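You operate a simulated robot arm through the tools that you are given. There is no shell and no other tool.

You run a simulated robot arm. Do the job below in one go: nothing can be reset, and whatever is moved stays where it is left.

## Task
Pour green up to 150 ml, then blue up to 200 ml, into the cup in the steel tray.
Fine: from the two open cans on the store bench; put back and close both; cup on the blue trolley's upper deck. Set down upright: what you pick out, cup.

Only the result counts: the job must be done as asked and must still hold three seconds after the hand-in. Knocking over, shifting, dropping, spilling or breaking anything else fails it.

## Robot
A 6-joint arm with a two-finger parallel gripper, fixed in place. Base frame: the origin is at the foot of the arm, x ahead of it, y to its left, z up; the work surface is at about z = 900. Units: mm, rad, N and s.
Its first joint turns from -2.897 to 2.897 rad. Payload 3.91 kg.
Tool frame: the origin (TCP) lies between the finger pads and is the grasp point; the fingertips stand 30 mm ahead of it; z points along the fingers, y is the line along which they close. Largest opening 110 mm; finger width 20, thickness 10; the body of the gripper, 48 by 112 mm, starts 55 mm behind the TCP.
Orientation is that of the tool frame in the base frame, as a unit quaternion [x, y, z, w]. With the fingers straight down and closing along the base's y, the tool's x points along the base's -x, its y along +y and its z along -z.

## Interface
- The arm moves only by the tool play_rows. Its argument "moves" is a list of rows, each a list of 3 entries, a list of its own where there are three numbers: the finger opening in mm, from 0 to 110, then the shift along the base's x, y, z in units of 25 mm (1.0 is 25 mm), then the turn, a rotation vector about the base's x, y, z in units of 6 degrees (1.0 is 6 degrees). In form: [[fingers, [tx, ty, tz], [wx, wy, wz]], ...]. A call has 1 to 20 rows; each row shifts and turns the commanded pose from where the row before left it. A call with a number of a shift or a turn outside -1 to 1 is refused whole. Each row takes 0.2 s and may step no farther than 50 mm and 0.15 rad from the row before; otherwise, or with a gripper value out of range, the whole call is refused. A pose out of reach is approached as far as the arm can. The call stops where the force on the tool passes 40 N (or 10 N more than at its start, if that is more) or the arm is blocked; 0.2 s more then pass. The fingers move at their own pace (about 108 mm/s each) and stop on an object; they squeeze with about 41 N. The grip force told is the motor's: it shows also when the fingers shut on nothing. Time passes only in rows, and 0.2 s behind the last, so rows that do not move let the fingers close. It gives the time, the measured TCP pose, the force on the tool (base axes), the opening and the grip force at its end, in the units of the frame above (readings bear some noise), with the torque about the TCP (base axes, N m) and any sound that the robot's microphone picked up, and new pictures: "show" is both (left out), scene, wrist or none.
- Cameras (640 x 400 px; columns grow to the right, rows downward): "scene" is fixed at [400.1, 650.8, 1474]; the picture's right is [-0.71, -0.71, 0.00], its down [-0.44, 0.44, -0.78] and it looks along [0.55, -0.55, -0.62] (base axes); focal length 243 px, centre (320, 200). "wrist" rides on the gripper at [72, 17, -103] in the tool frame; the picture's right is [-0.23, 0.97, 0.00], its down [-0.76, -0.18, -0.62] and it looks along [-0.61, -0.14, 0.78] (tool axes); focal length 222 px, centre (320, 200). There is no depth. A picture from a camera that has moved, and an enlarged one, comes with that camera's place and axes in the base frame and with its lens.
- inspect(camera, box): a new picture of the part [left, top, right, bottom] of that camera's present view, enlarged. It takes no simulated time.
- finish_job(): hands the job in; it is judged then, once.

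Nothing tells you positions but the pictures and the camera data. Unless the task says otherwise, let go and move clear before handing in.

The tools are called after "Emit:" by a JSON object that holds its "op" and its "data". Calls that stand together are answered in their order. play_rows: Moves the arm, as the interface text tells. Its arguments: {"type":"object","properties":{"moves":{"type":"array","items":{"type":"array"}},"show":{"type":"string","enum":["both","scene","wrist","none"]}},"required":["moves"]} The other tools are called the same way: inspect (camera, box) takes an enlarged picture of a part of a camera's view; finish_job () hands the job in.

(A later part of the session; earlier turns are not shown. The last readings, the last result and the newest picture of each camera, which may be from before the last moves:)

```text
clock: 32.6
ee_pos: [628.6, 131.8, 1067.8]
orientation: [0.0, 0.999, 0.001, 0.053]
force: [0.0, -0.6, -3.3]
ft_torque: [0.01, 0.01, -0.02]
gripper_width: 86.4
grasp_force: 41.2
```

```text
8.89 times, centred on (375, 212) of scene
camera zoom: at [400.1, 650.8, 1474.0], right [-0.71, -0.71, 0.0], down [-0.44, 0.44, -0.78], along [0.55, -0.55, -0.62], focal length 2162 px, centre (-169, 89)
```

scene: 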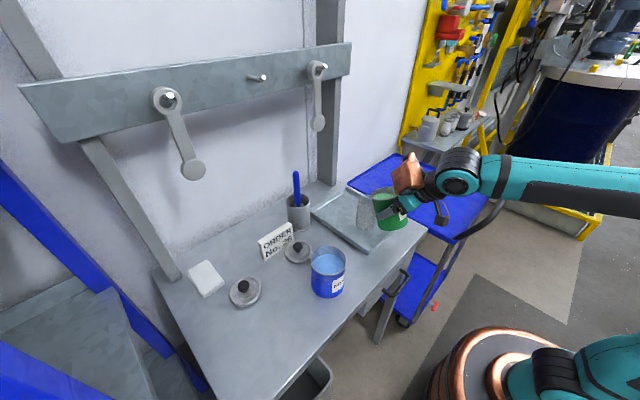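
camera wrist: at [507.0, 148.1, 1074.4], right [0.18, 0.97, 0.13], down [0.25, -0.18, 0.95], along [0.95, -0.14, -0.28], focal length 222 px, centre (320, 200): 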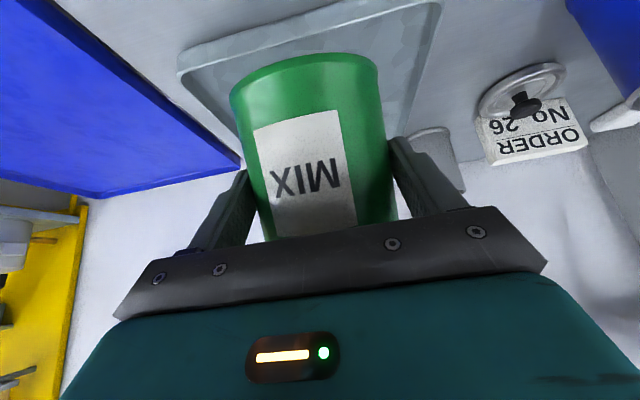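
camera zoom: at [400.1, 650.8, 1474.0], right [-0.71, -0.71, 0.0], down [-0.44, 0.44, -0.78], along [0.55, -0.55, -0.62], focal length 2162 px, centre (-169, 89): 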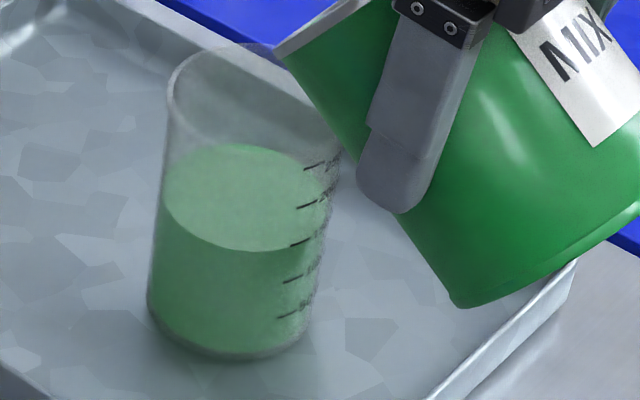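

The green reads about 148 ml at the 150 tick. I'll add a last 0.3°, let it drain, and read it again.

Emit:
{"op": "play_rows", "data": {"moves": [[60, [0.002, 0, 0.007], [0, 0.025, 0]], [60, [0.002, 0, 0.007], [0, 0.025, 0]], [60, [0, 0, 0], [0, 0, 0]], [60, [0, 0, 0], [0, 0, 0]], [60, [0, 0, 0], [0, 0, 0]], [60, [0, 0, 0], [0, 0, 0]]], "show": "none"}}

Emit:
{"op": "inspect", "data": {"camera": "scene", "box": [365, 203, 380, 218]}}

```text
clock: 34.0
ee_pos: [628.2, 130.2, 1069.0]
orientation: [-0.001, 0.999, 0.0, 0.05]
force: [1.0, -0.1, -2.4]
ft_torque: [-0.02, 0.0, -0.01]
gripper_width: 86.5
grasp_force: 41.1
```

```text
16.00 times, centred on (372, 210) of scene
camera zoom: at [400.1, 650.8, 1474.0], right [-0.71, -0.71, 0.0], down [-0.44, 0.44, -0.78], along [0.55, -0.55, -0.62], focal length 3892 px, centre (-520, 32)
```

zoom: 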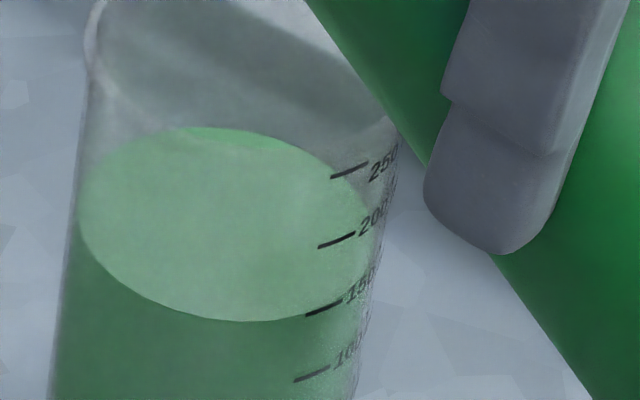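

The surface now meets the 150 tick. I'll tip the can back upright around its lip, then lift it away from the cup and check the level from the wrist camera.

Emit:
{"op": "play_rows", "data": {"moves": [[60, [-0.013, 0, -0.1457], [0, -0.505, 0]], [60, [-0.013, 0, -0.1457], [0, -0.505, 0]], [60, [-0.013, 0, -0.1457], [0, -0.505, 0]], [60, [-0.013, 0, -0.1457], [0, -0.505, 0]], [60, [-0.013, 0, -0.1457], [0, -0.505, 0]], [60, [-0.013, 0, -0.1457], [0, -0.505, 0]], [60, [-0.013, 0, -0.1457], [0, -0.505, 0]], [60, [-0.013, 0, -0.1457], [0, -0.505, 0]], [60, [-0.013, 0, -0.1457], [0, -0.505, 0]], [60, [-0.013, 0, -0.1457], [0, -0.505, 0]], [60, [-0.2, 0, 0.4], [0, 0, 0]], [60, [-0.35, 0, 0.7], [0, 0, 0]], [60, [-0.4, 0, 0.7], [0, 0, 0]], [60, [-0.3, 0, 0.6], [0, -0.5, 0]], [60, [-0.14, 0, 0.35], [0, -0.7, 0]], [60, [0, 0, 0], [0, -0.7, 0]], [60, [0, 0, 0], [0, -0.7, 0]], [60, [0, 0, 0], [0, -0.7, 0]], [60, [0, 0, 0], [0, -0.7, 0]], [60, [0, 0, 0], [0, 0, 0]]]}}

Emit:
{"op": "inspect", "data": {"camera": "wrist", "box": [200, 0, 340, 90]}}

Emit:
{"op": "inspect", "data": {"camera": "scene", "box": [365, 203, 380, 218]}}

Emit:
{"op": "inspect", "data": {"camera": "scene", "box": [330, 150, 440, 250]}}

```text
clock: 38.2
ee_pos: [589.6, 129.6, 1099.8]
orientation: [0.0, 0.866, 0.001, 0.5]
force: [0.8, -0.2, -3.0]
ft_torque: [0.03, 0.1, 0.01]
gripper_width: 86.3
grasp_force: 41.0
camera wrist: at [464.5, 149.3, 1089.9], right [0.11, 0.97, 0.2], down [-0.16, -0.18, 0.97], along [0.98, -0.14, 0.14], focal length 222 px, centre (320, 200)
```

scene: 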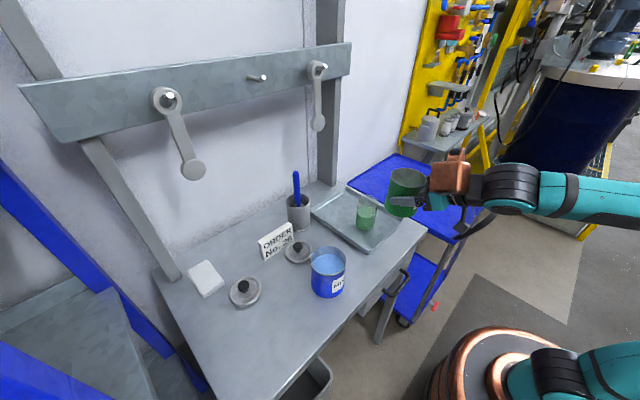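
wrist: 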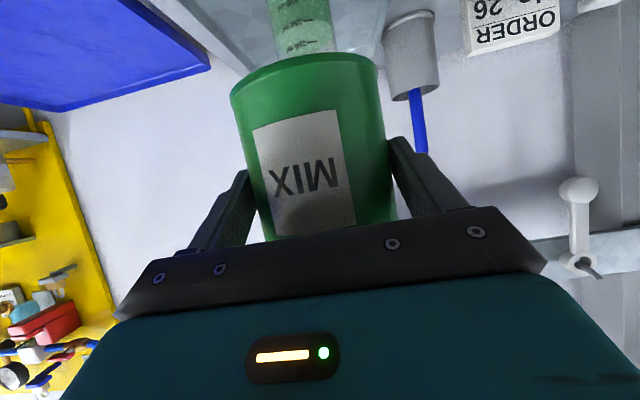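

```text
4.44 times, centred on (270, 45) of wrist
camera zoom: at [464.5, 149.3, 1089.9], right [0.11, 0.97, 0.2], down [-0.16, -0.18, 0.97], along [0.98, -0.14, 0.14], focal length 987 px, centre (542, 889)
```

zoom: 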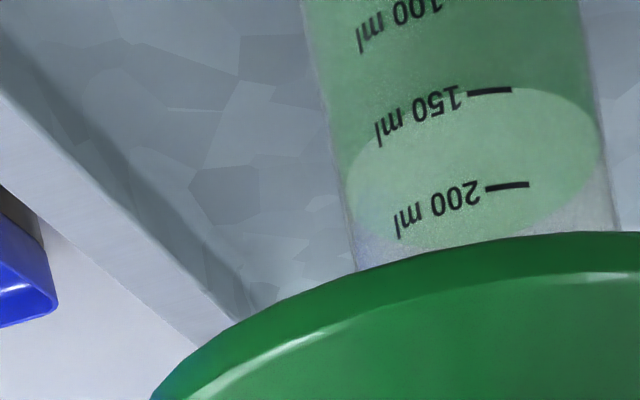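

```text
16.00 times, centred on (372, 210) of scene
camera zoom: at [400.1, 650.8, 1474.0], right [-0.71, -0.71, 0.0], down [-0.44, 0.44, -0.78], along [0.55, -0.55, -0.62], focal length 3892 px, centre (-520, 32)
```

zoom: 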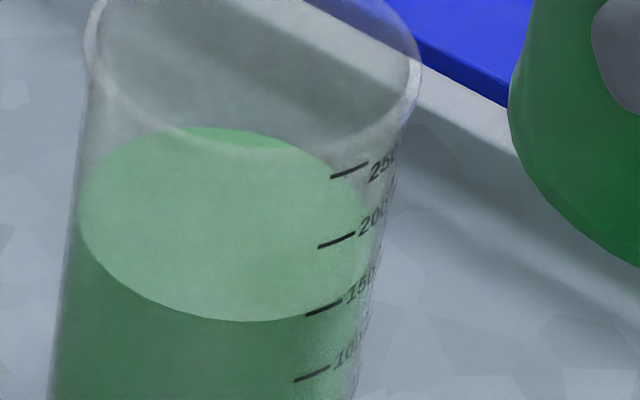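

```text
4.00 times, centred on (385, 200) of scene
camera zoom: at [400.1, 650.8, 1474.0], right [-0.71, -0.71, 0.0], down [-0.44, 0.44, -0.78], along [0.55, -0.55, -0.62], focal length 973 px, centre (60, 200)
```

zoom: 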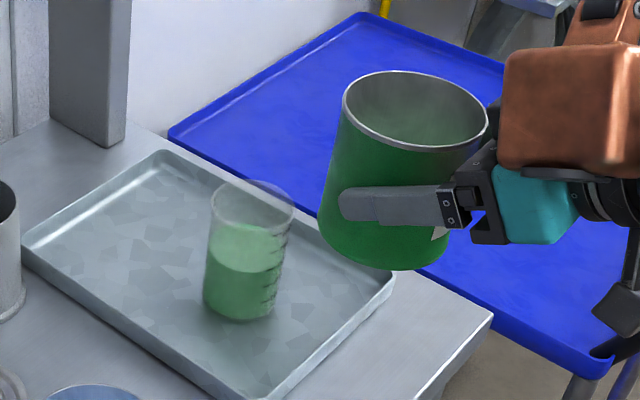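

The level sits at the 150 ml tick from both views, the tray is clean, and the can is upright. I'll carry the green can back along the same path.

Emit:
{"op": "play_rows", "data": {"moves": [[60, [0, 0.2, 0], [0, 0, 0]], [60, [0, 0.6, 0], [0, 0, 0]], [60, [0, 1, 0], [0, 0, 0]], [60, [0, 1, 0], [0, 0, 0]], [60, [0, 1, 0], [0, 0, 0]], [60, [0, 1, 0], [0, 0, 0]], [60, [0, 1, 0], [0, 0, 0]], [60, [0, 1, 0], [0, 0, 0]], [60, [0, 1, 0], [0, 0, 0]], [60, [0, 1, 0], [0, 0, 0]], [60, [0, 1, 0], [0, 0, 0]], [60, [0, 1, 0], [0, 0, 0]], [60, [0, 1, 0], [0, 0, 0]], [60, [0, 1, 0], [0, 0, 0]], [60, [0, 1, 0], [0, 0, 0]], [60, [0, 1, 0], [0, 0, 0]], [60, [0, 0.9, 0], [0, 0, 0]], [60, [0, 0.7, 0], [0, 0, 0]], [60, [0, 0.4, 0], [0, 0, 0]], [60, [0, 0.16, 0], [0, 0, 0]]], "show": "none"}}

Emit:
{"op": "play_rows", "data": {"moves": [[60, [0.4, 0, -0.3], [0, 0, 0]], [60, [0.7, 0, -0.6], [0, 0, 0]], [60, [0.7, 0, -0.8], [0, 0, 0]], [60, [0.3, 0, -0.8], [0, 0, 0]], [60, [0, 0, -0.8], [0, 0, 0]], [60, [0, 0, -0.8], [0, 0, 0]], [60, [0, 0, -0.7], [0, 0, 0]], [60, [0, 0, -0.4], [0, 0, 0]], [60, [0, 0, -0.2], [0, 0, 0]], [60, [0, 0, -0.1], [0, 0, 0]], [60, [0, 0, 0], [0, 0, 0]]]}}

```text
clock: 42.4
ee_pos: [589.5, 556.1, 1102.2]
orientation: [0.001, 0.865, 0.0, 0.501]
force: [0.4, 0.3, -3.6]
ft_torque: [0.02, 0.06, 0.02]
gripper_width: 86.3
grasp_force: 40.5
```

```text
clock: 44.8
ee_pos: [642.0, 556.6, 964.4]
orientation: [-0.001, 0.866, 0.001, 0.5]
force: [0.0, 0.0, -2.0]
ft_torque: [0.01, 0.05, -0.02]
gripper_width: 86.5
grasp_force: 41.2
camera wrist: at [517.0, 573.4, 952.7], right [0.11, 0.97, 0.2], down [-0.16, -0.18, 0.97], along [0.98, -0.14, 0.14], focal length 222 px, centre (320, 200)
```

scene: 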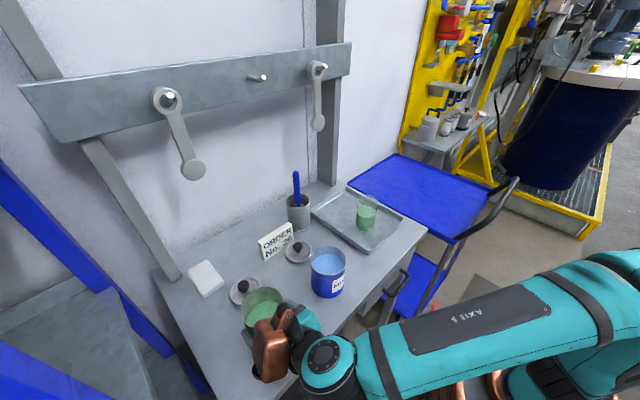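
wrist: 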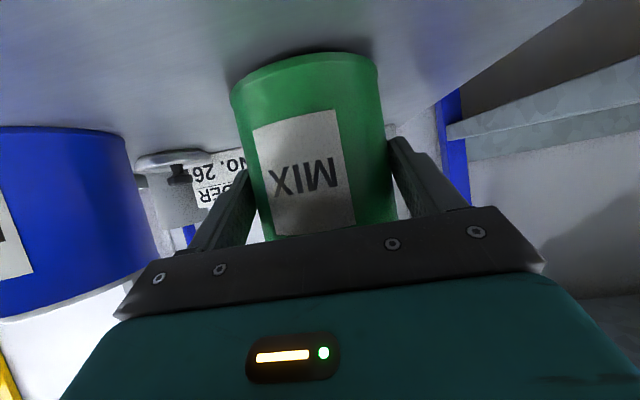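

Emit:
{"op": "play_rows", "data": {"moves": [[60, [0.02, 0, -0.1], [0, 0, 0]], [60, [0, 0, -0.06], [0, 0, 0]], [60, [0, 0, -0.04], [0, 0, 0]], [60, [0, 0, 0], [0, 0, 0]]]}}

```text
clock: 45.8
ee_pos: [642.8, 555.6, 959.9]
orientation: [0.0, 0.866, 0.0, 0.5]
force: [1.6, 2.3, 4.3]
ft_torque: [0.02, 0.1, -0.05]
gripper_width: 86.5
grasp_force: 40.7
camera wrist: at [517.6, 573.1, 947.7], right [0.11, 0.97, 0.2], down [-0.16, -0.18, 0.97], along [0.98, -0.14, 0.14], focal length 222 px, centre (320, 200)
```

scene: 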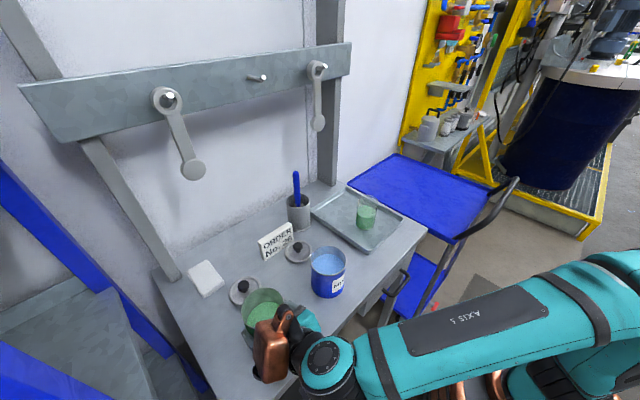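
wrist: 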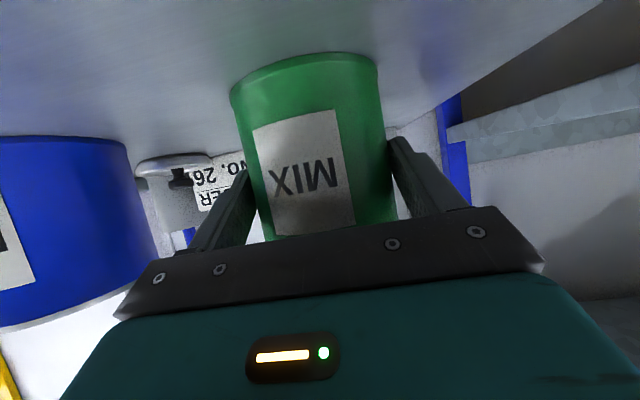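

The force has flipped to +4 N, so the can is standing on the bench at its old spot. I'll open and back straight out.

Emit:
{"op": "play_rows", "data": {"moves": [[110, [0, 0, 0], [0, 0, 0]], [110, [0, 0, 0], [0, 0, 0]], [110, [-0.3, 0, 0], [0, 0, 0]], [110, [-0.7, 0, 0], [0, 0, 0]], [110, [-0.9, 0, 0], [0, 0, 0]], [110, [-0.9, 0, 0], [0, 0, 0]], [110, [-0.9, 0, 0], [0, 0, 0]], [110, [-0.9, 0, 0], [0, 0, 0]], [110, [-0.9, 0, 0], [0, 0, 0]]]}}

Emit:
{"op": "inspect", "data": {"camera": "scene", "box": [215, 265, 305, 360]}}

```text
clock: 47.8
ee_pos: [505.3, 557.0, 959.7]
orientation: [0.0, 0.866, 0.0, 0.5]
force: [-0.2, -0.1, 0.5]
ft_torque: [0.01, 0.01, -0.03]
gripper_width: 110.0
grasp_force: 0.1
camera wrist: at [379.5, 574.0, 947.7], right [0.11, 0.97, 0.2], down [-0.16, -0.18, 0.97], along [0.98, -0.14, 0.14], focal length 222 px, centre (320, 200)
```

scene: 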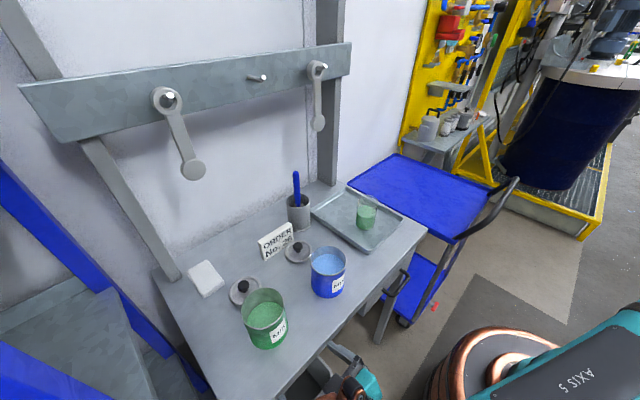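
wrist: 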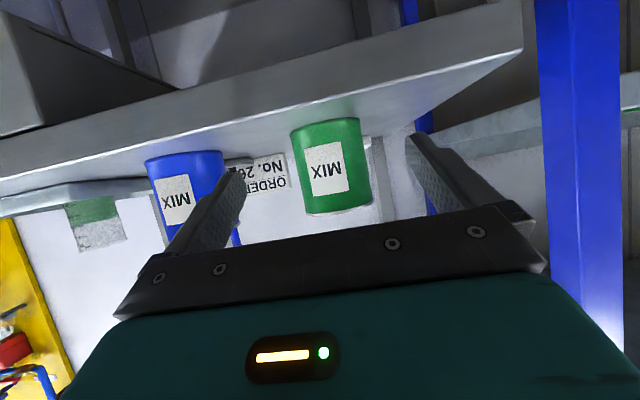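

```text
4.21 times, centred on (260, 312) of scene
camera zoom: at [400.1, 650.8, 1474.0], right [-0.71, -0.71, 0.0], down [-0.44, 0.44, -0.78], along [0.55, -0.55, -0.62], focal length 1024 px, centre (573, -274)
```

zoom: 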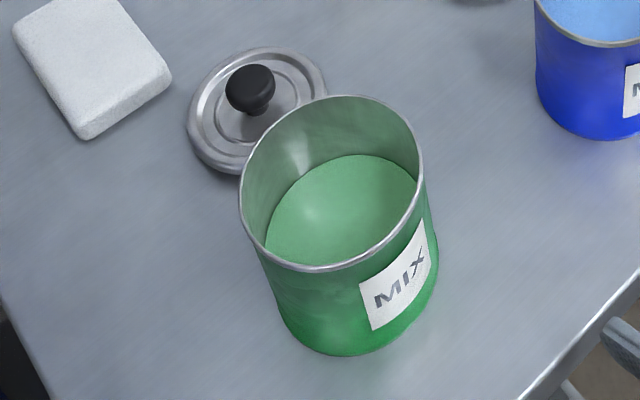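

The green can is back within about a millimetre of its original place. I'll shift sideways in front of the bench to line up with the blue can.

Emit:
{"op": "play_rows", "data": {"moves": [[110, [0, -0.5, 0], [0, 0, 0]], [110, [0, -1, 0], [0, 0, 0]], [110, [0, -1, 0], [0, 0, 0]], [110, [0, -1, 0], [0, 0, 0]], [110, [0, -1, 0], [0, 0, 0]], [110, [0, -1, 0], [0, 0, 0]], [110, [0, -1, 0], [0, 0, 0]], [110, [0, -0.66, 0], [0, 0, 0]], [110, [0, 0, 0], [0, 0, 0]]], "show": "wrist"}}

Emit:
{"op": "inspect", "data": {"camera": "wrist", "box": [230, 60, 420, 210]}}

Emit:
{"op": "inspect", "data": {"camera": "scene", "box": [280, 230, 355, 310]}}

```text
clock: 49.8
ee_pos: [504.8, 376.5, 957.4]
orientation: [0.0, 0.865, 0.0, 0.501]
force: [-0.1, 0.6, 0.1]
ft_torque: [-0.01, 0.0, 0.0]
gripper_width: 110.0
grasp_force: 0.1
camera wrist: at [379.9, 394.7, 946.3], right [0.11, 0.97, 0.2], down [-0.16, -0.18, 0.97], along [0.98, -0.14, 0.14], focal length 222 px, centre (320, 200)
```

wrist: 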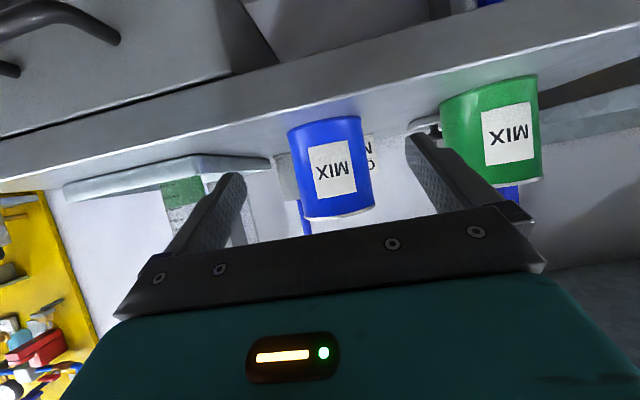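

```text
2.67 times, centred on (325, 135) of wrist
camera zoom: at [379.9, 394.7, 946.3], right [0.11, 0.97, 0.2], down [-0.16, -0.18, 0.97], along [0.98, -0.14, 0.14], focal length 592 px, centre (307, 373)
```

zoom: 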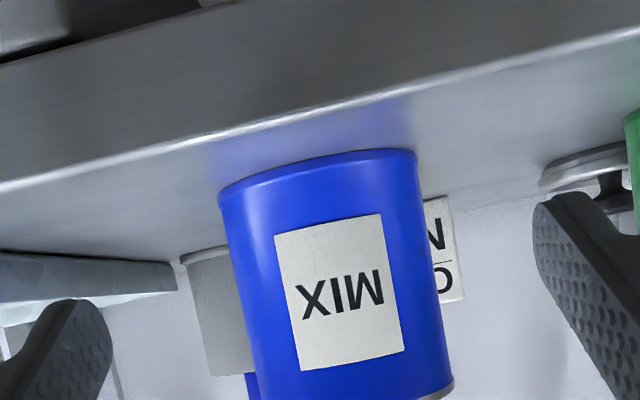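

```text
5.00 times, centred on (318, 270) of scene
camera zoom: at [400.1, 650.8, 1474.0], right [-0.71, -0.71, 0.0], down [-0.44, 0.44, -0.78], along [0.55, -0.55, -0.62], focal length 1216 px, centre (332, -150)
```

zoom: 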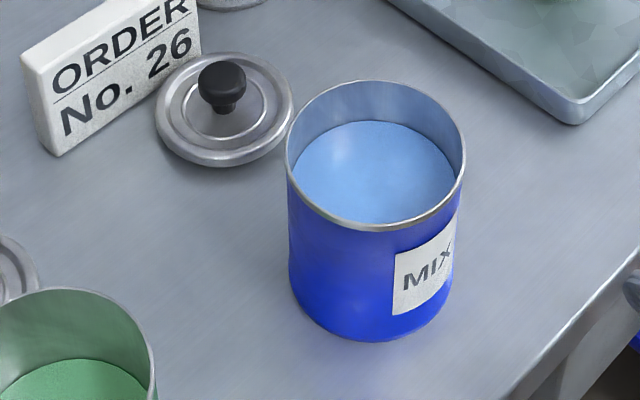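

The blue can sits at about (643, 376.5), in line with the gripper. I'll slide forward to straddle it, then close.

Emit:
{"op": "play_rows", "data": {"moves": [[110, [0.6, 0, 0], [0, 0, 0]], [110, [0.9, 0, 0], [0, 0, 0]], [110, [0.9, 0, 0], [0, 0, 0]], [110, [0.9, 0, 0], [0, 0, 0]], [110, [0.7, 0, 0], [0, 0, 0]], [110, [0.5, 0, 0], [0, 0, 0]], [110, [0.35, 0, 0], [0, 0, 0]], [110, [0.18, 0, 0], [0, 0, 0]], [110, [0, 0, 0], [0, 0, 0]]]}}

Emit:
{"op": "inspect", "data": {"camera": "wrist", "box": [150, 40, 500, 260]}}

Emit:
{"op": "inspect", "data": {"camera": "scene", "box": [270, 220, 380, 330]}}

```text
clock: 51.8
ee_pos: [631.7, 378.7, 958.1]
orientation: [0.0, 0.865, 0.0, 0.501]
force: [0.1, 0.3, 0.8]
ft_torque: [-0.01, 0.02, 0.0]
gripper_width: 110.1
grasp_force: 0.0
camera wrist: at [505.9, 395.5, 947.2], right [0.11, 0.97, 0.2], down [-0.16, -0.18, 0.97], along [0.98, -0.14, 0.14], focal length 222 px, centre (320, 200)
```

scene: 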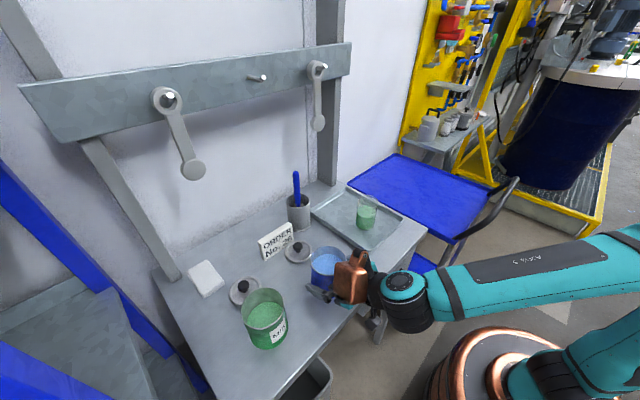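
wrist: 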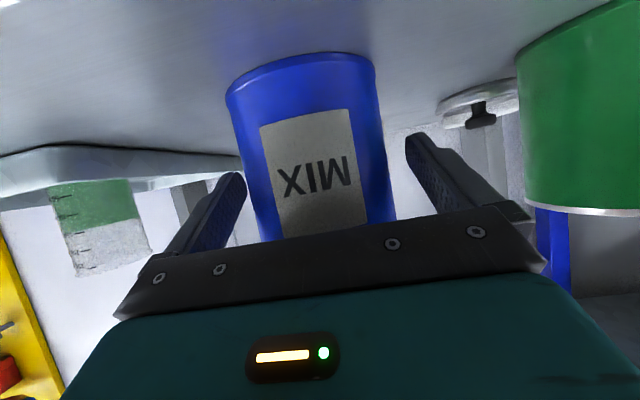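

```text
1.82 times, centred on (325, 150) of wrist
camera zoom: at [505.9, 395.5, 947.2], right [0.11, 0.97, 0.2], down [-0.16, -0.18, 0.97], along [0.98, -0.14, 0.14], focal length 404 px, centre (311, 291)
```

zoom: 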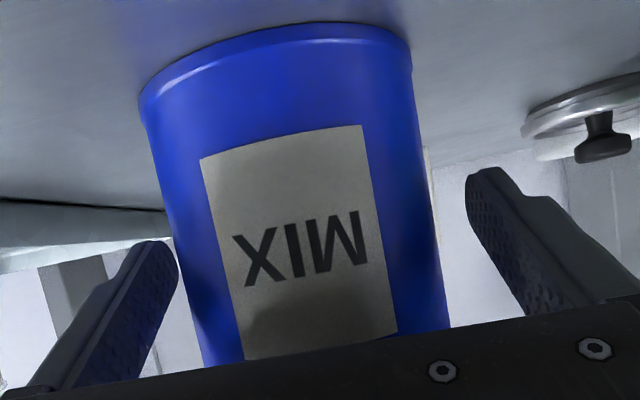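

```text
3.64 times, centred on (325, 275) of scene
camera zoom: at [400.1, 650.8, 1474.0], right [-0.71, -0.71, 0.0], down [-0.44, 0.44, -0.78], along [0.55, -0.55, -0.62], focal length 884 px, centre (302, -73)
```

zoom: 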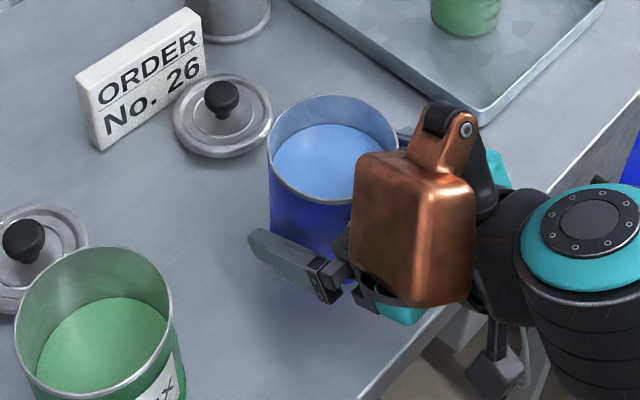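

The blue can is nicely centred. From here the wrist camera also sees the cup almost edge-on, so I'll check the green level there before closing.

Emit:
{"op": "inspect", "data": {"camera": "wrist", "box": [30, 150, 170, 290]}}

```text
2.86 times, centred on (100, 220) of wrist
camera zoom: at [505.9, 395.5, 947.2], right [0.11, 0.97, 0.2], down [-0.16, -0.18, 0.97], along [0.98, -0.14, 0.14], focal length 635 px, centre (949, 143)
```

zoom: 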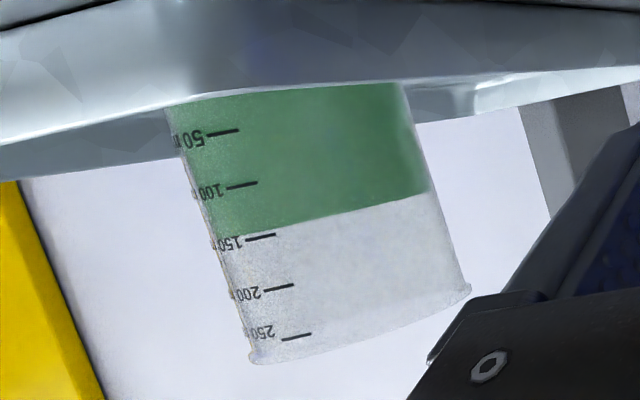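

Emit:
{"op": "inspect", "data": {"camera": "wrist", "box": [60, 160, 130, 230]}}

Emit:
{"op": "inspect", "data": {"camera": "wrist", "box": [70, 185, 105, 220]}}

```text
5.71 times, centred on (95, 195) of wrist
camera zoom: at [505.9, 395.5, 947.2], right [0.11, 0.97, 0.2], down [-0.16, -0.18, 0.97], along [0.98, -0.14, 0.14], focal length 1269 px, centre (1606, 229)
```

zoom: 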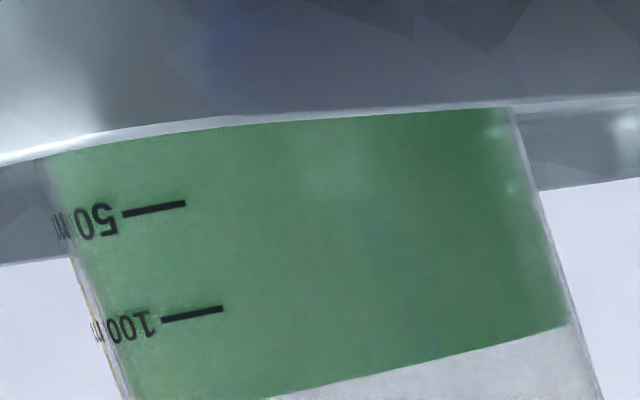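

```text
11.43 times, centred on (88, 202) of wrist
camera zoom: at [505.9, 395.5, 947.2], right [0.11, 0.97, 0.2], down [-0.16, -0.18, 0.97], along [0.98, -0.14, 0.14], focal length 2538 px, centre (2977, 171)
```

zoom: 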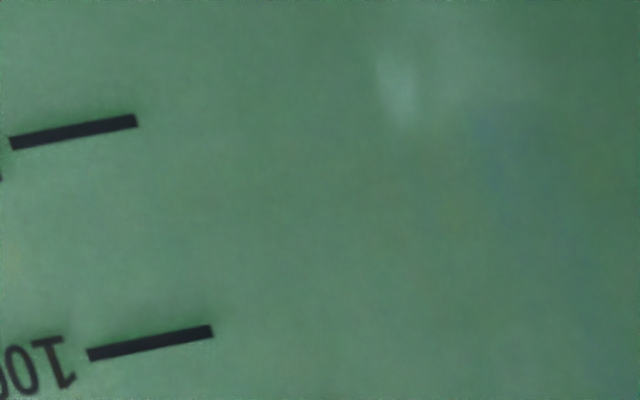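

Emit:
{"op": "inspect", "data": {"camera": "wrist", "box": [72, 190, 107, 225]}}

Emit:
{"op": "inspect", "data": {"camera": "wrist", "box": [72, 185, 128, 220]}}

```text
11.43 times, centred on (90, 208) of wrist
camera zoom: at [505.9, 395.5, 947.2], right [0.11, 0.97, 0.2], down [-0.16, -0.18, 0.97], along [0.98, -0.14, 0.14], focal length 2538 px, centre (2954, 114)
```

zoom: 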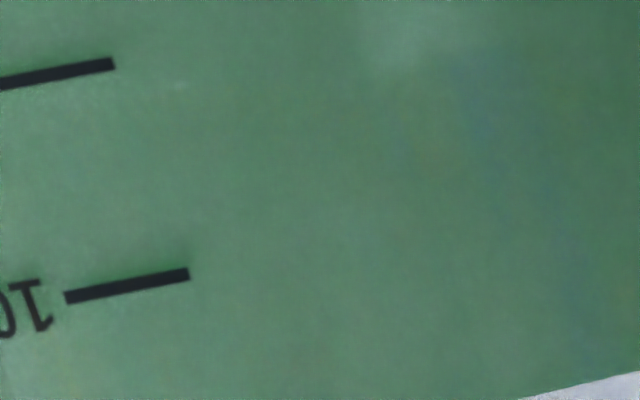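

```text
11.43 times, centred on (100, 202) of wrist
camera zoom: at [505.9, 395.5, 947.2], right [0.11, 0.97, 0.2], down [-0.16, -0.18, 0.97], along [0.98, -0.14, 0.14], focal length 2538 px, centre (2834, 171)
```

zoom: 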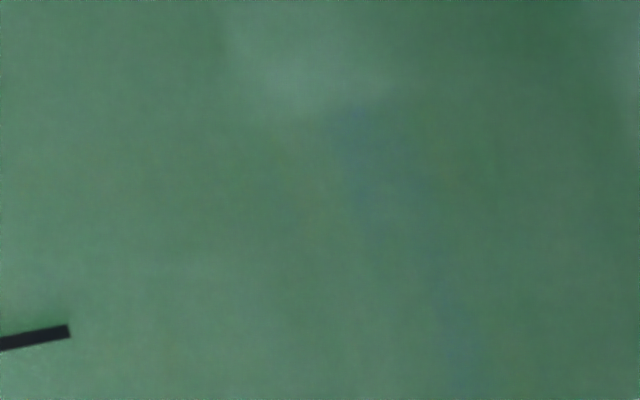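

Emit:
{"op": "inspect", "data": {"camera": "wrist", "box": [66, 212, 106, 237]}}

Emit:
{"op": "inspect", "data": {"camera": "wrist", "box": [60, 190, 140, 240]}}

```text
16.00 times, centred on (86, 224) of wrist
camera zoom: at [505.9, 395.5, 947.2], right [0.11, 0.97, 0.2], down [-0.16, -0.18, 0.97], along [0.98, -0.14, 0.14], focal length 3554 px, centre (4064, -192)
```

zoom: 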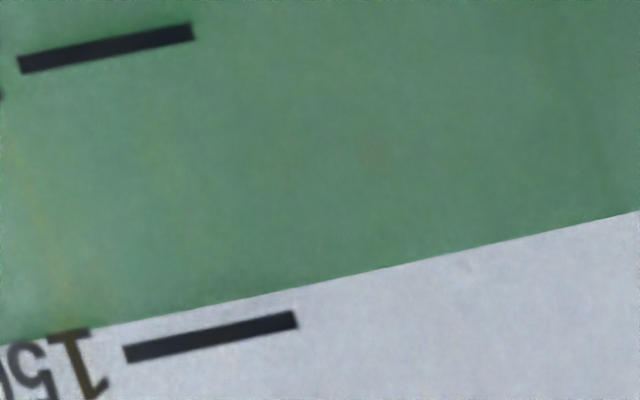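

```text
8.00 times, centred on (100, 215) of wrist
camera zoom: at [505.9, 395.5, 947.2], right [0.11, 0.97, 0.2], down [-0.16, -0.18, 0.97], along [0.98, -0.14, 0.14], focal length 1777 px, centre (2080, 80)
```

zoom: 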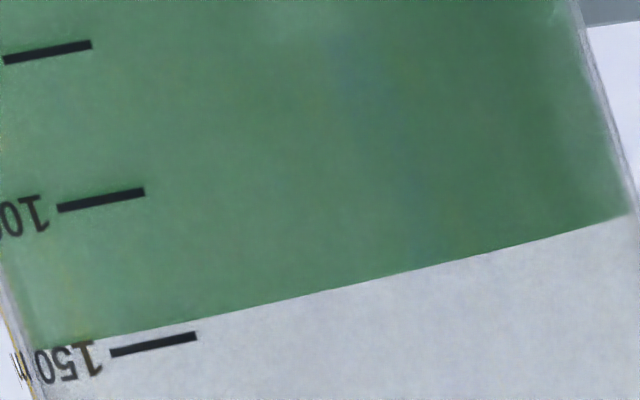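

The edge-on view shows the true green level is about 144 ml; the steeper views overstate it because of the glass wall, by about 6 ml in the scene camera. I'll back out of the blue can without gripping it and top up with green first.

Emit:
{"op": "play_rows", "data": {"moves": [[110, [-0.5, 0, 0], [0, 0, 0]], [110, [-0.9, 0, 0], [0, 0, 0]], [110, [-0.9, 0, 0], [0, 0, 0]], [110, [-0.9, 0, 0], [0, 0, 0]], [110, [-0.9, 0, 0], [0, 0, 0]], [110, [-0.93, 0, 0], [0, 0, 0]], [110, [0, 0.5, 0], [0, 0, 0]], [110, [0, 1, 0], [0, 0, 0]], [110, [0, 1, 0], [0, 0, 0]], [110, [0, 1, 0], [0, 0, 0]], [110, [0, 1, 0], [0, 0, 0]], [110, [0, 1, 0], [0, 0, 0]], [110, [0, 1, 0], [0, 0, 0]], [110, [0, 0.66, 0], [0, 0, 0]], [110, [0, 0, 0], [0, 0, 0]]], "show": "wrist"}}

Emit:
{"op": "inspect", "data": {"camera": "wrist", "box": [230, 60, 420, 210]}}

```text
clock: 55.0
ee_pos: [504.7, 556.6, 959.1]
orientation: [0.001, 0.866, -0.001, 0.5]
force: [-0.4, 0.1, -0.6]
ft_torque: [-0.02, 0.05, -0.02]
gripper_width: 110.2
grasp_force: 0.0
camera wrist: at [379.3, 575.0, 947.7], right [0.11, 0.97, 0.2], down [-0.16, -0.18, 0.97], along [0.98, -0.14, 0.14], focal length 222 px, centre (320, 200)
```

wrist: 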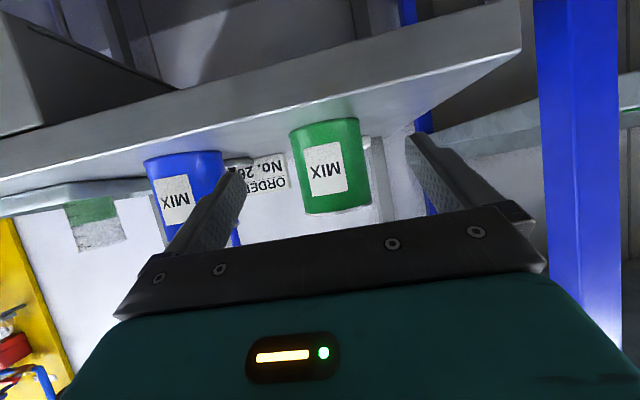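

```text
2.67 times, centred on (325, 135) of wrist
camera zoom: at [379.3, 575.0, 947.7], right [0.11, 0.97, 0.2], down [-0.16, -0.18, 0.97], along [0.98, -0.14, 0.14], focal length 592 px, centre (307, 373)
```

zoom: 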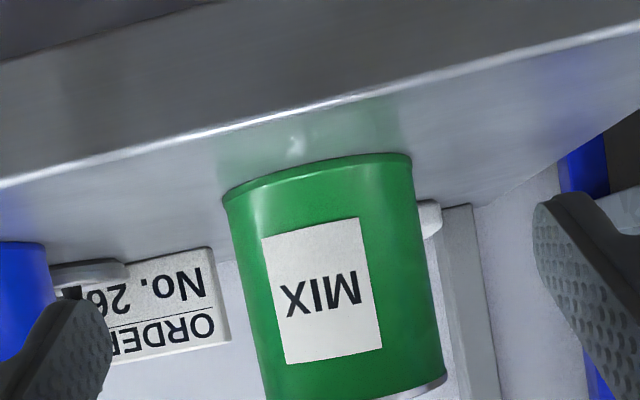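

The gripper is back in line with the green can. I'll take one more edge-on reading of the cup from here, then move in.

Emit:
{"op": "inspect", "data": {"camera": "wrist", "box": [60, 190, 140, 260]}}

Emit:
{"op": "play_rows", "data": {"moves": [[110, [0.6, 0, 0], [0, 0, 0]], [110, [0.9, 0, 0], [0, 0, 0]], [110, [0.9, 0, 0], [0, 0, 0]], [110, [0.9, 0, 0], [0, 0, 0]], [110, [0.9, 0, 0], [0, 0, 0]], [110, [0.6, 0, 0], [0, 0, 0]], [110, [0.4, 0, 0], [0, 0, 0]], [110, [0.3, 0, 0], [0, 0, 0]], [110, [0, 0, 0], [0, 0, 0]], [60, [0, 0, 0], [0, 0, 0]], [60, [0, 0, 0], [0, 0, 0]], [60, [0, 0, 0], [0, 0, 0]], [60, [0, 0, 0], [0, 0, 0]]]}}

```text
5.71 times, centred on (100, 225) of wrist
camera zoom: at [379.3, 575.0, 947.7], right [0.11, 0.97, 0.2], down [-0.16, -0.18, 0.97], along [0.98, -0.14, 0.14], focal length 1269 px, centre (1577, 57)
```

zoom: 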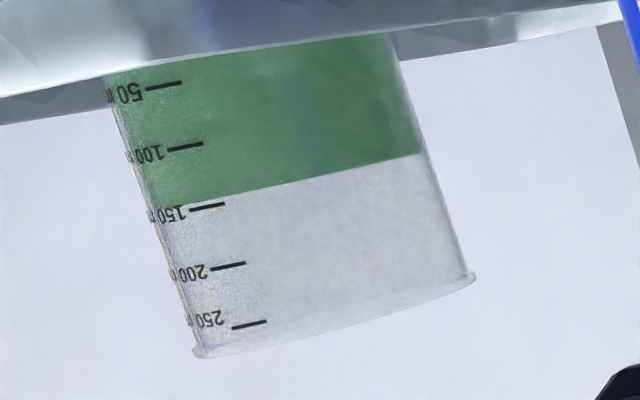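

```text
clock: 57.8
ee_pos: [644.2, 555.5, 958.0]
orientation: [0.0, 0.866, 0.0, 0.501]
force: [0.5, 0.7, 0.6]
ft_torque: [-0.11, -0.06, -0.02]
gripper_width: 86.3
grasp_force: 40.9
camera wrist: at [518.2, 573.4, 946.9], right [0.11, 0.97, 0.2], down [-0.16, -0.18, 0.97], along [0.98, -0.14, 0.14], focal length 222 px, centre (320, 200)
```

scene: 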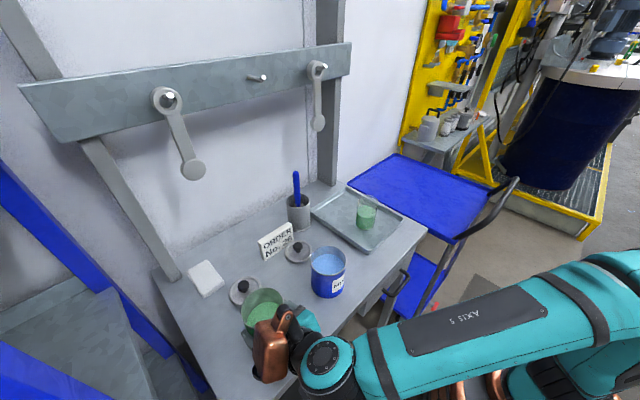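
wrist: 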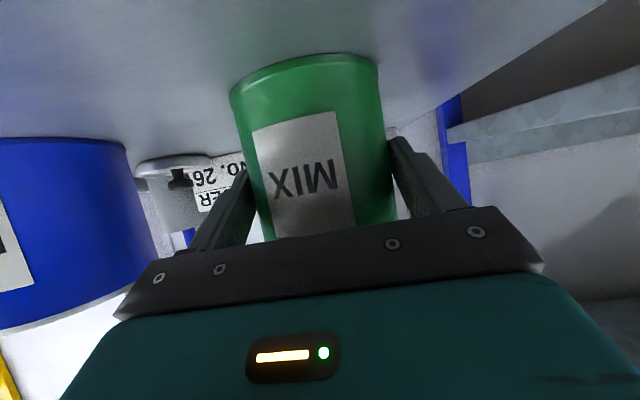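

Both edge-on views agree on 144 ml, so about 6 ml of green is missing. I have the green can gripped again and will repeat the same lift and carry.

Emit:
{"op": "play_rows", "data": {"moves": [[60, [0, 0, 0.2], [0, 0, 0]], [60, [0, 0, 0.5], [0, 0, 0]], [60, [0, 0, 0.8], [0, 0, 0]], [60, [0, 0, 0.8], [0, 0, 0]], [60, [0, 0, 0.8], [0, 0, 0]], [60, [0, 0, 0.8], [0, 0, 0]], [60, [0, 0, 0.6], [0, 0, 0]], [60, [0, 0, 0.3], [0, 0, 0]], [60, [0, 0, 0.2], [0, 0, 0]], [60, [0, 0, 0], [0, 0, 0]]], "show": "none"}}

Emit:
{"op": "play_rows", "data": {"moves": [[60, [-0.2, -0.1, 0.1], [0, 0, 0]], [60, [-0.4, -0.3, 0.2], [0, 0, 0]], [60, [-0.5, -0.6, 0.2], [0, 0, 0]], [60, [-0.5, -0.8, 0.1], [0, 0, 0]], [60, [-0.3, -1, 0.1], [0, 0, 0]], [60, [-0.2, -1, 0], [0, 0, 0]], [60, [0, -1, 0], [0, 0, 0]], [60, [0, -1, 0], [0, 0, 0]], [60, [0, -1, 0], [0, 0, 0]], [60, [0, -1, 0], [0, 0, 0]], [60, [0, -1, 0], [0, 0, 0]], [60, [0, -1, 0], [0, 0, 0]], [60, [0, -1, 0], [0, 0, 0]], [60, [0, -1, 0], [0, 0, 0]], [60, [0, -1, 0], [0, 0, 0]], [60, [0, -1, 0], [0, 0, 0]], [60, [0, -1, 0], [0, 0, 0]], [60, [0, -1, 0], [0, 0, 0]], [60, [0, -0.8, 0], [0, 0, 0]], [60, [0, -0.36, 0], [0, 0, 0]]], "show": "scene"}}

```text
clock: 60.0
ee_pos: [643.2, 555.8, 1083.9]
orientation: [0.001, 0.866, 0.0, 0.5]
force: [-0.3, 0.0, -2.9]
ft_torque: [-0.01, 0.05, 0.02]
gripper_width: 86.3
grasp_force: 40.8
```

```text
clock: 64.2
ee_pos: [589.7, 130.8, 1101.4]
orientation: [-0.001, 0.866, 0.001, 0.5]
force: [-0.2, -0.2, -3.0]
ft_torque: [0.0, 0.04, 0.04]
gripper_width: 86.1
grasp_force: 41.2
```

scene: 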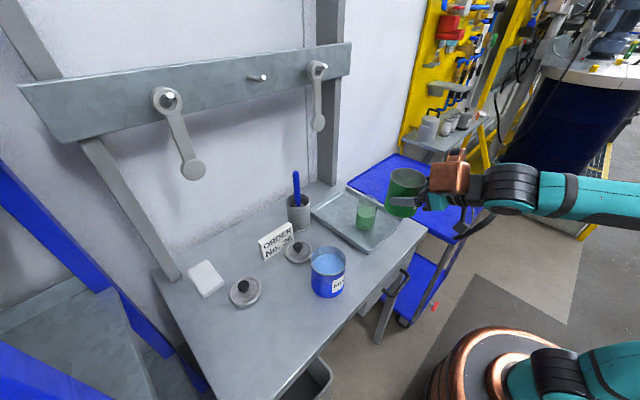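

Emit:
{"op": "play_rows", "data": {"moves": [[60, [0, 0, 0], [0, 0.5, 0]], [60, [0, 0, 0], [0, 0.7, 0]], [60, [0, 0, 0], [0, 0.7, 0]], [60, [0, 0, 0], [0, 0.7, 0]], [60, [0, 0, 0], [0, 0.7, 0]], [60, [0, 0, 0], [0, 0.7, 0]], [60, [0.2, 0, -0.35], [0, 0, 0]], [60, [0.4, 0, -0.7], [0, 0, 0]], [60, [0.4, 0, -0.7], [0, 0, 0]], [60, [0.25, 0, -0.6], [0, 0, 0]], [60, [0.14, 0, -0.4], [0, 0, 0]], [60, [0, 0, 0], [0, 0, 0]]], "show": "none"}}

Emit:
{"op": "play_rows", "data": {"moves": [[60, [0, 0, 0.112], [0, 0.3889, 0]], [60, [0, 0, 0.112], [0, 0.3889, 0]], [60, [0, 0, 0.112], [0, 0.3889, 0]], [60, [0, 0, 0.112], [0, 0.3889, 0]], [60, [0, 0, 0.112], [0, 0.3889, 0]], [60, [0, 0, 0.112], [0, 0.3889, 0]], [60, [0.005, 0, 0.112], [0, 0.3889, 0]], [60, [0.005, 0, 0.112], [0, 0.3889, 0]], [60, [0.005, 0, 0.112], [0, 0.3889, 0]], [60, [0.01, 0, 0.112], [0, 0.3889, 0]], [60, [0.01, 0, 0.112], [0, 0.3889, 0]], [60, [0.01, 0, 0.112], [0, 0.3889, 0]], [60, [0, 0, 0], [0, 0, 0]], [60, [0, 0, 0], [0, 0, 0]]], "show": "none"}}

Emit:
{"op": "inspect", "data": {"camera": "scene", "box": [355, 190, 395, 235]}}

Emit:
{"op": "inspect", "data": {"camera": "scene", "box": [365, 203, 380, 218]}}

```text
clock: 66.8
ee_pos: [624.7, 131.0, 1032.3]
orientation: [0.0, 0.951, 0.0, 0.31]
force: [-0.2, 0.4, -2.2]
ft_torque: [0.01, 0.01, 0.01]
gripper_width: 86.3
grasp_force: 41.5
```

```text
clock: 69.8
ee_pos: [627.0, 131.3, 1065.4]
orientation: [0.001, 0.998, 0.0, 0.07]
force: [-0.5, 0.2, -3.5]
ft_torque: [-0.03, -0.01, -0.03]
gripper_width: 86.4
grasp_force: 40.8
```

```text
8.89 times, centred on (375, 212) of scene
camera zoom: at [400.1, 650.8, 1474.0], right [-0.71, -0.71, 0.0], down [-0.44, 0.44, -0.78], along [0.55, -0.55, -0.62], focal length 2162 px, centre (-169, 89)
```

zoom: 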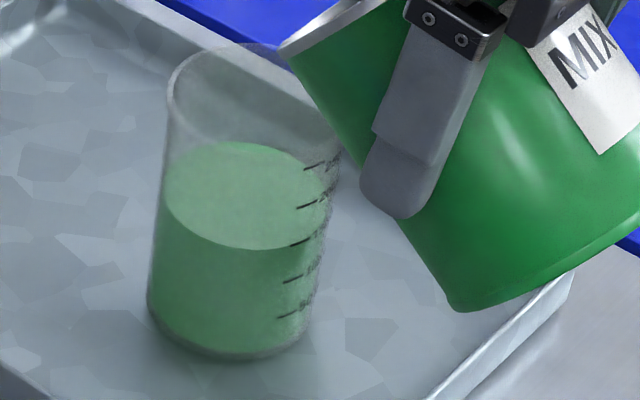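

```text
16.00 times, centred on (372, 210) of scene
camera zoom: at [400.1, 650.8, 1474.0], right [-0.71, -0.71, 0.0], down [-0.44, 0.44, -0.78], along [0.55, -0.55, -0.62], focal length 3892 px, centre (-520, 32)
```

zoom: 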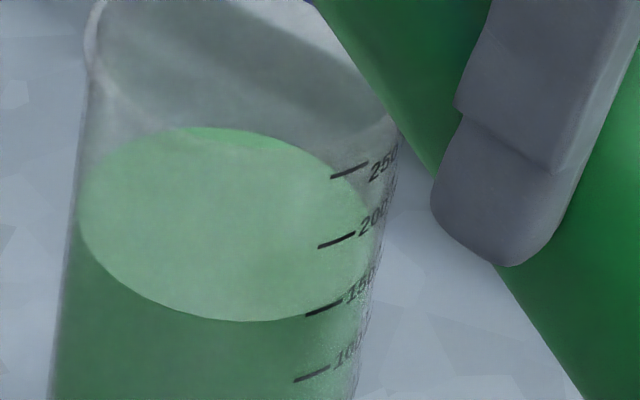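

Nothing flows at 52°, as expected. I'll creep up to about 54.85° for the remaining 6 ml.

Emit:
{"op": "play_rows", "data": {"moves": [[60, [0.006, 0, 0.023], [0, 0.0833, 0]], [60, [0.006, 0, 0.023], [0, 0.0833, 0]], [60, [0.006, 0, 0.023], [0, 0.0833, 0]], [60, [0.006, 0, 0.023], [0, 0.0833, 0]], [60, [0.004, 0, 0.017], [0, 0.06, 0]], [60, [0.003, 0, 0.013], [0, 0.05, 0]], [60, [0.002, 0, 0.008], [0, 0.0317, 0]], [60, [0, 0, 0], [0, 0, 0]], [60, [0, 0, 0], [0, 0, 0]], [60, [0, 0, 0], [0, 0, 0]], [60, [0, 0, 0], [0, 0, 0]], [60, [0, 0, 0], [0, 0, 0]], [60, [0, 0, 0], [0, 0, 0]]], "show": "none"}}

Emit:
{"op": "inspect", "data": {"camera": "scene", "box": [365, 203, 380, 218]}}

```text
clock: 72.6
ee_pos: [627.8, 129.8, 1069.4]
orientation: [0.0, 0.999, 0.0, 0.046]
force: [-0.1, 0.8, -2.8]
ft_torque: [0.0, -0.07, -0.02]
gripper_width: 86.1
grasp_force: 40.7
```

```text
16.00 times, centred on (372, 210) of scene
camera zoom: at [400.1, 650.8, 1474.0], right [-0.71, -0.71, 0.0], down [-0.44, 0.44, -0.78], along [0.55, -0.55, -0.62], focal length 3892 px, centre (-520, 32)
```

zoom: 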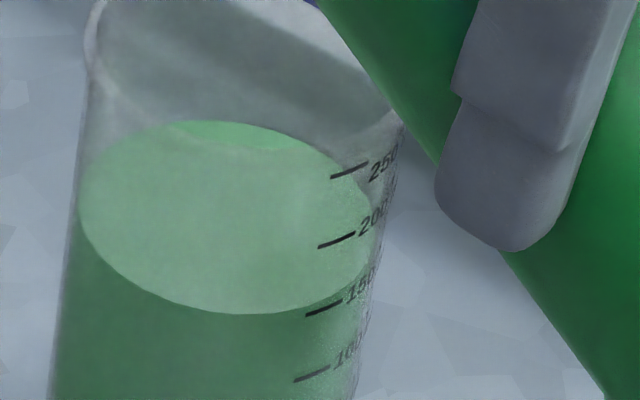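

The level rose by about 5.6 ml, which puts the true green volume at about 150 ml. I'll tip back and retreat as before.

Emit:
{"op": "play_rows", "data": {"moves": [[60, [-0.0078, 0, -0.1474], [0, -0.5142, 0]], [60, [-0.0078, 0, -0.1474], [0, -0.5142, 0]], [60, [-0.0078, 0, -0.1474], [0, -0.5142, 0]], [60, [-0.0078, 0, -0.1474], [0, -0.5142, 0]], [60, [-0.0078, 0, -0.1474], [0, -0.5142, 0]], [60, [-0.0078, 0, -0.1474], [0, -0.5142, 0]], [60, [-0.0078, 0, -0.1474], [0, -0.5142, 0]], [60, [-0.0078, 0, -0.1474], [0, -0.5142, 0]], [60, [-0.0078, 0, -0.1474], [0, -0.5142, 0]], [60, [-0.0078, 0, -0.1474], [0, -0.5142, 0]], [60, [-0.2, 0, 0.4], [0, 0, 0]], [60, [-0.35, 0, 0.7], [0, 0, 0]], [60, [-0.4, 0, 0.7], [0, 0, 0]], [60, [-0.3, 0, 0.6], [0, -0.5, 0]], [60, [-0.14, 0, 0.35], [0, -0.7, 0]], [60, [0, 0, 0], [0, -0.7, 0]], [60, [0, 0, 0], [0, -0.7, 0]], [60, [0, 0, 0], [0, -0.7, 0]], [60, [0, 0, 0], [0, -0.7, 0]], [60, [0, 0, 0], [0, 0, 0]]], "show": "both"}}

Emit:
{"op": "inspect", "data": {"camera": "wrist", "box": [200, 0, 340, 90]}}

```text
clock: 76.8
ee_pos: [590.5, 133.0, 1101.5]
orientation: [0.0, 0.865, 0.001, 0.502]
force: [0.5, -0.7, -2.9]
ft_torque: [-0.02, 0.02, 0.01]
gripper_width: 86.1
grasp_force: 40.6
camera wrist: at [465.0, 149.9, 1090.0], right [0.11, 0.97, 0.2], down [-0.16, -0.18, 0.97], along [0.98, -0.14, 0.14], focal length 222 px, centre (320, 200)
```

scene: 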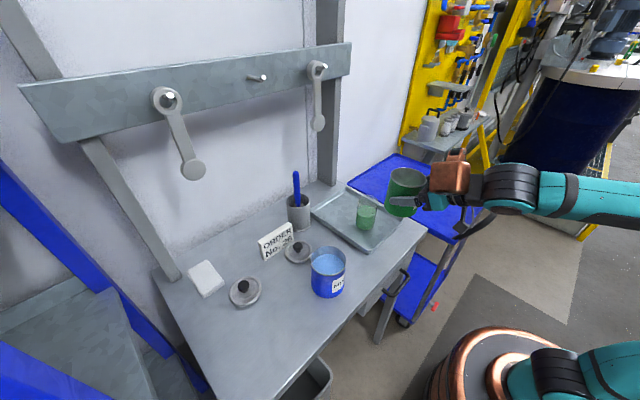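
wrist: 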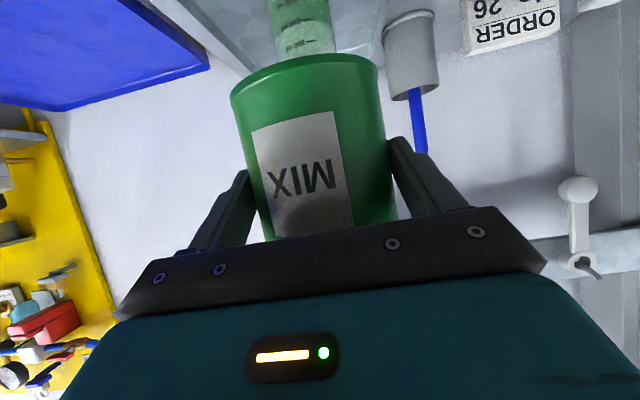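

```text
4.44 times, centred on (270, 45) of wrist
camera zoom: at [465.0, 149.9, 1090.0], right [0.11, 0.97, 0.2], down [-0.16, -0.18, 0.97], along [0.98, -0.14, 0.14], focal length 987 px, centre (542, 889)
```

zoom: 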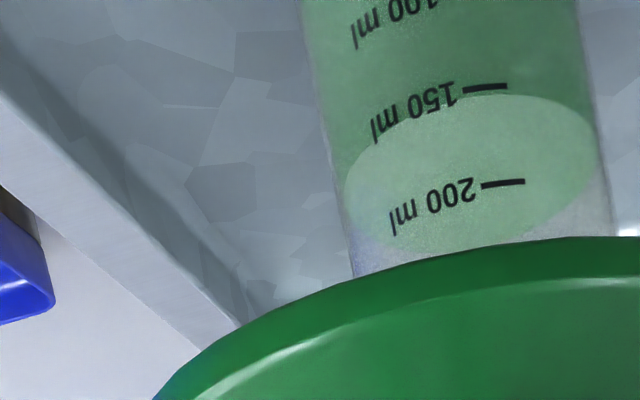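

The green now stands slightly above the tick in this tilted view, as expected for a true 150 ml. I'll carry the can home and set it down.

Emit:
{"op": "play_rows", "data": {"moves": [[60, [0, 0.2, 0], [0, 0, 0]], [60, [0, 0.6, 0], [0, 0, 0]], [60, [0, 1, 0], [0, 0, 0]], [60, [0, 1, 0], [0, 0, 0]], [60, [0, 1, 0], [0, 0, 0]], [60, [0, 1, 0], [0, 0, 0]], [60, [0, 1, 0], [0, 0, 0]], [60, [0, 1, 0], [0, 0, 0]], [60, [0, 1, 0], [0, 0, 0]], [60, [0, 1, 0], [0, 0, 0]], [60, [0, 1, 0], [0, 0, 0]], [60, [0, 1, 0], [0, 0, 0]], [60, [0, 1, 0], [0, 0, 0]], [60, [0, 1, 0], [0, 0, 0]], [60, [0, 1, 0], [0, 0, 0]], [60, [0, 1, 0], [0, 0, 0]], [60, [0, 0.9, 0], [0, 0, 0]], [60, [0, 0.7, 0], [0, 0, 0]], [60, [0, 0.4, 0], [0, 0, 0]], [60, [0, 0.16, 0], [0, 0, 0]]], "show": "none"}}

Emit:
{"op": "play_rows", "data": {"moves": [[60, [0.4, 0, -0.3], [0, 0, 0]], [60, [0.7, 0, -0.6], [0, 0, 0]], [60, [0.7, 0, -0.8], [0, 0, 0]], [60, [0.3, 0, -0.8], [0, 0, 0]], [60, [0, 0, -0.8], [0, 0, 0]], [60, [0, 0, -0.8], [0, 0, 0]], [60, [0, 0, -0.7], [0, 0, 0]], [60, [0, 0, -0.4], [0, 0, 0]], [60, [0, 0, -0.2], [0, 0, 0]], [60, [0, 0, -0.1], [0, 0, 0]], [60, [0, 0, -0.1], [0, 0, 0]], [60, [0, 0, -0.06], [0, 0, 0]], [60, [0, 0, -0.04], [0, 0, 0]], [60, [0, 0, 0], [0, 0, 0]]], "show": "scene"}}

```text
clock: 81.0
ee_pos: [589.3, 557.0, 1101.2]
orientation: [-0.001, 0.865, 0.001, 0.501]
force: [-0.4, 0.5, -3.0]
ft_torque: [0.02, 0.06, 0.02]
gripper_width: 86.0
grasp_force: 41.1
```

```text
clock: 84.0
ee_pos: [642.0, 554.8, 959.1]
orientation: [0.0, 0.866, 0.0, 0.5]
force: [0.5, -0.1, -2.9]
ft_torque: [0.01, 0.04, -0.04]
gripper_width: 86.0
grasp_force: 40.6
```

scene: 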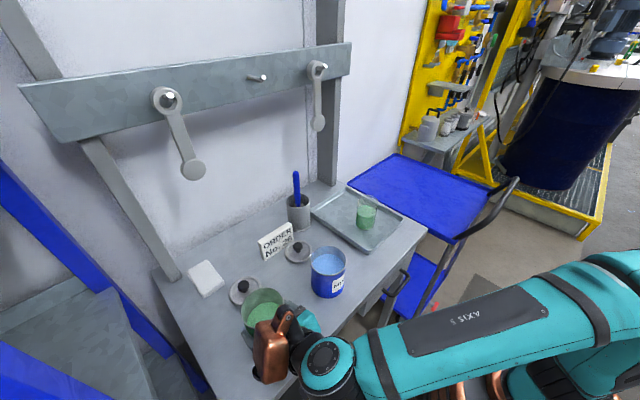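

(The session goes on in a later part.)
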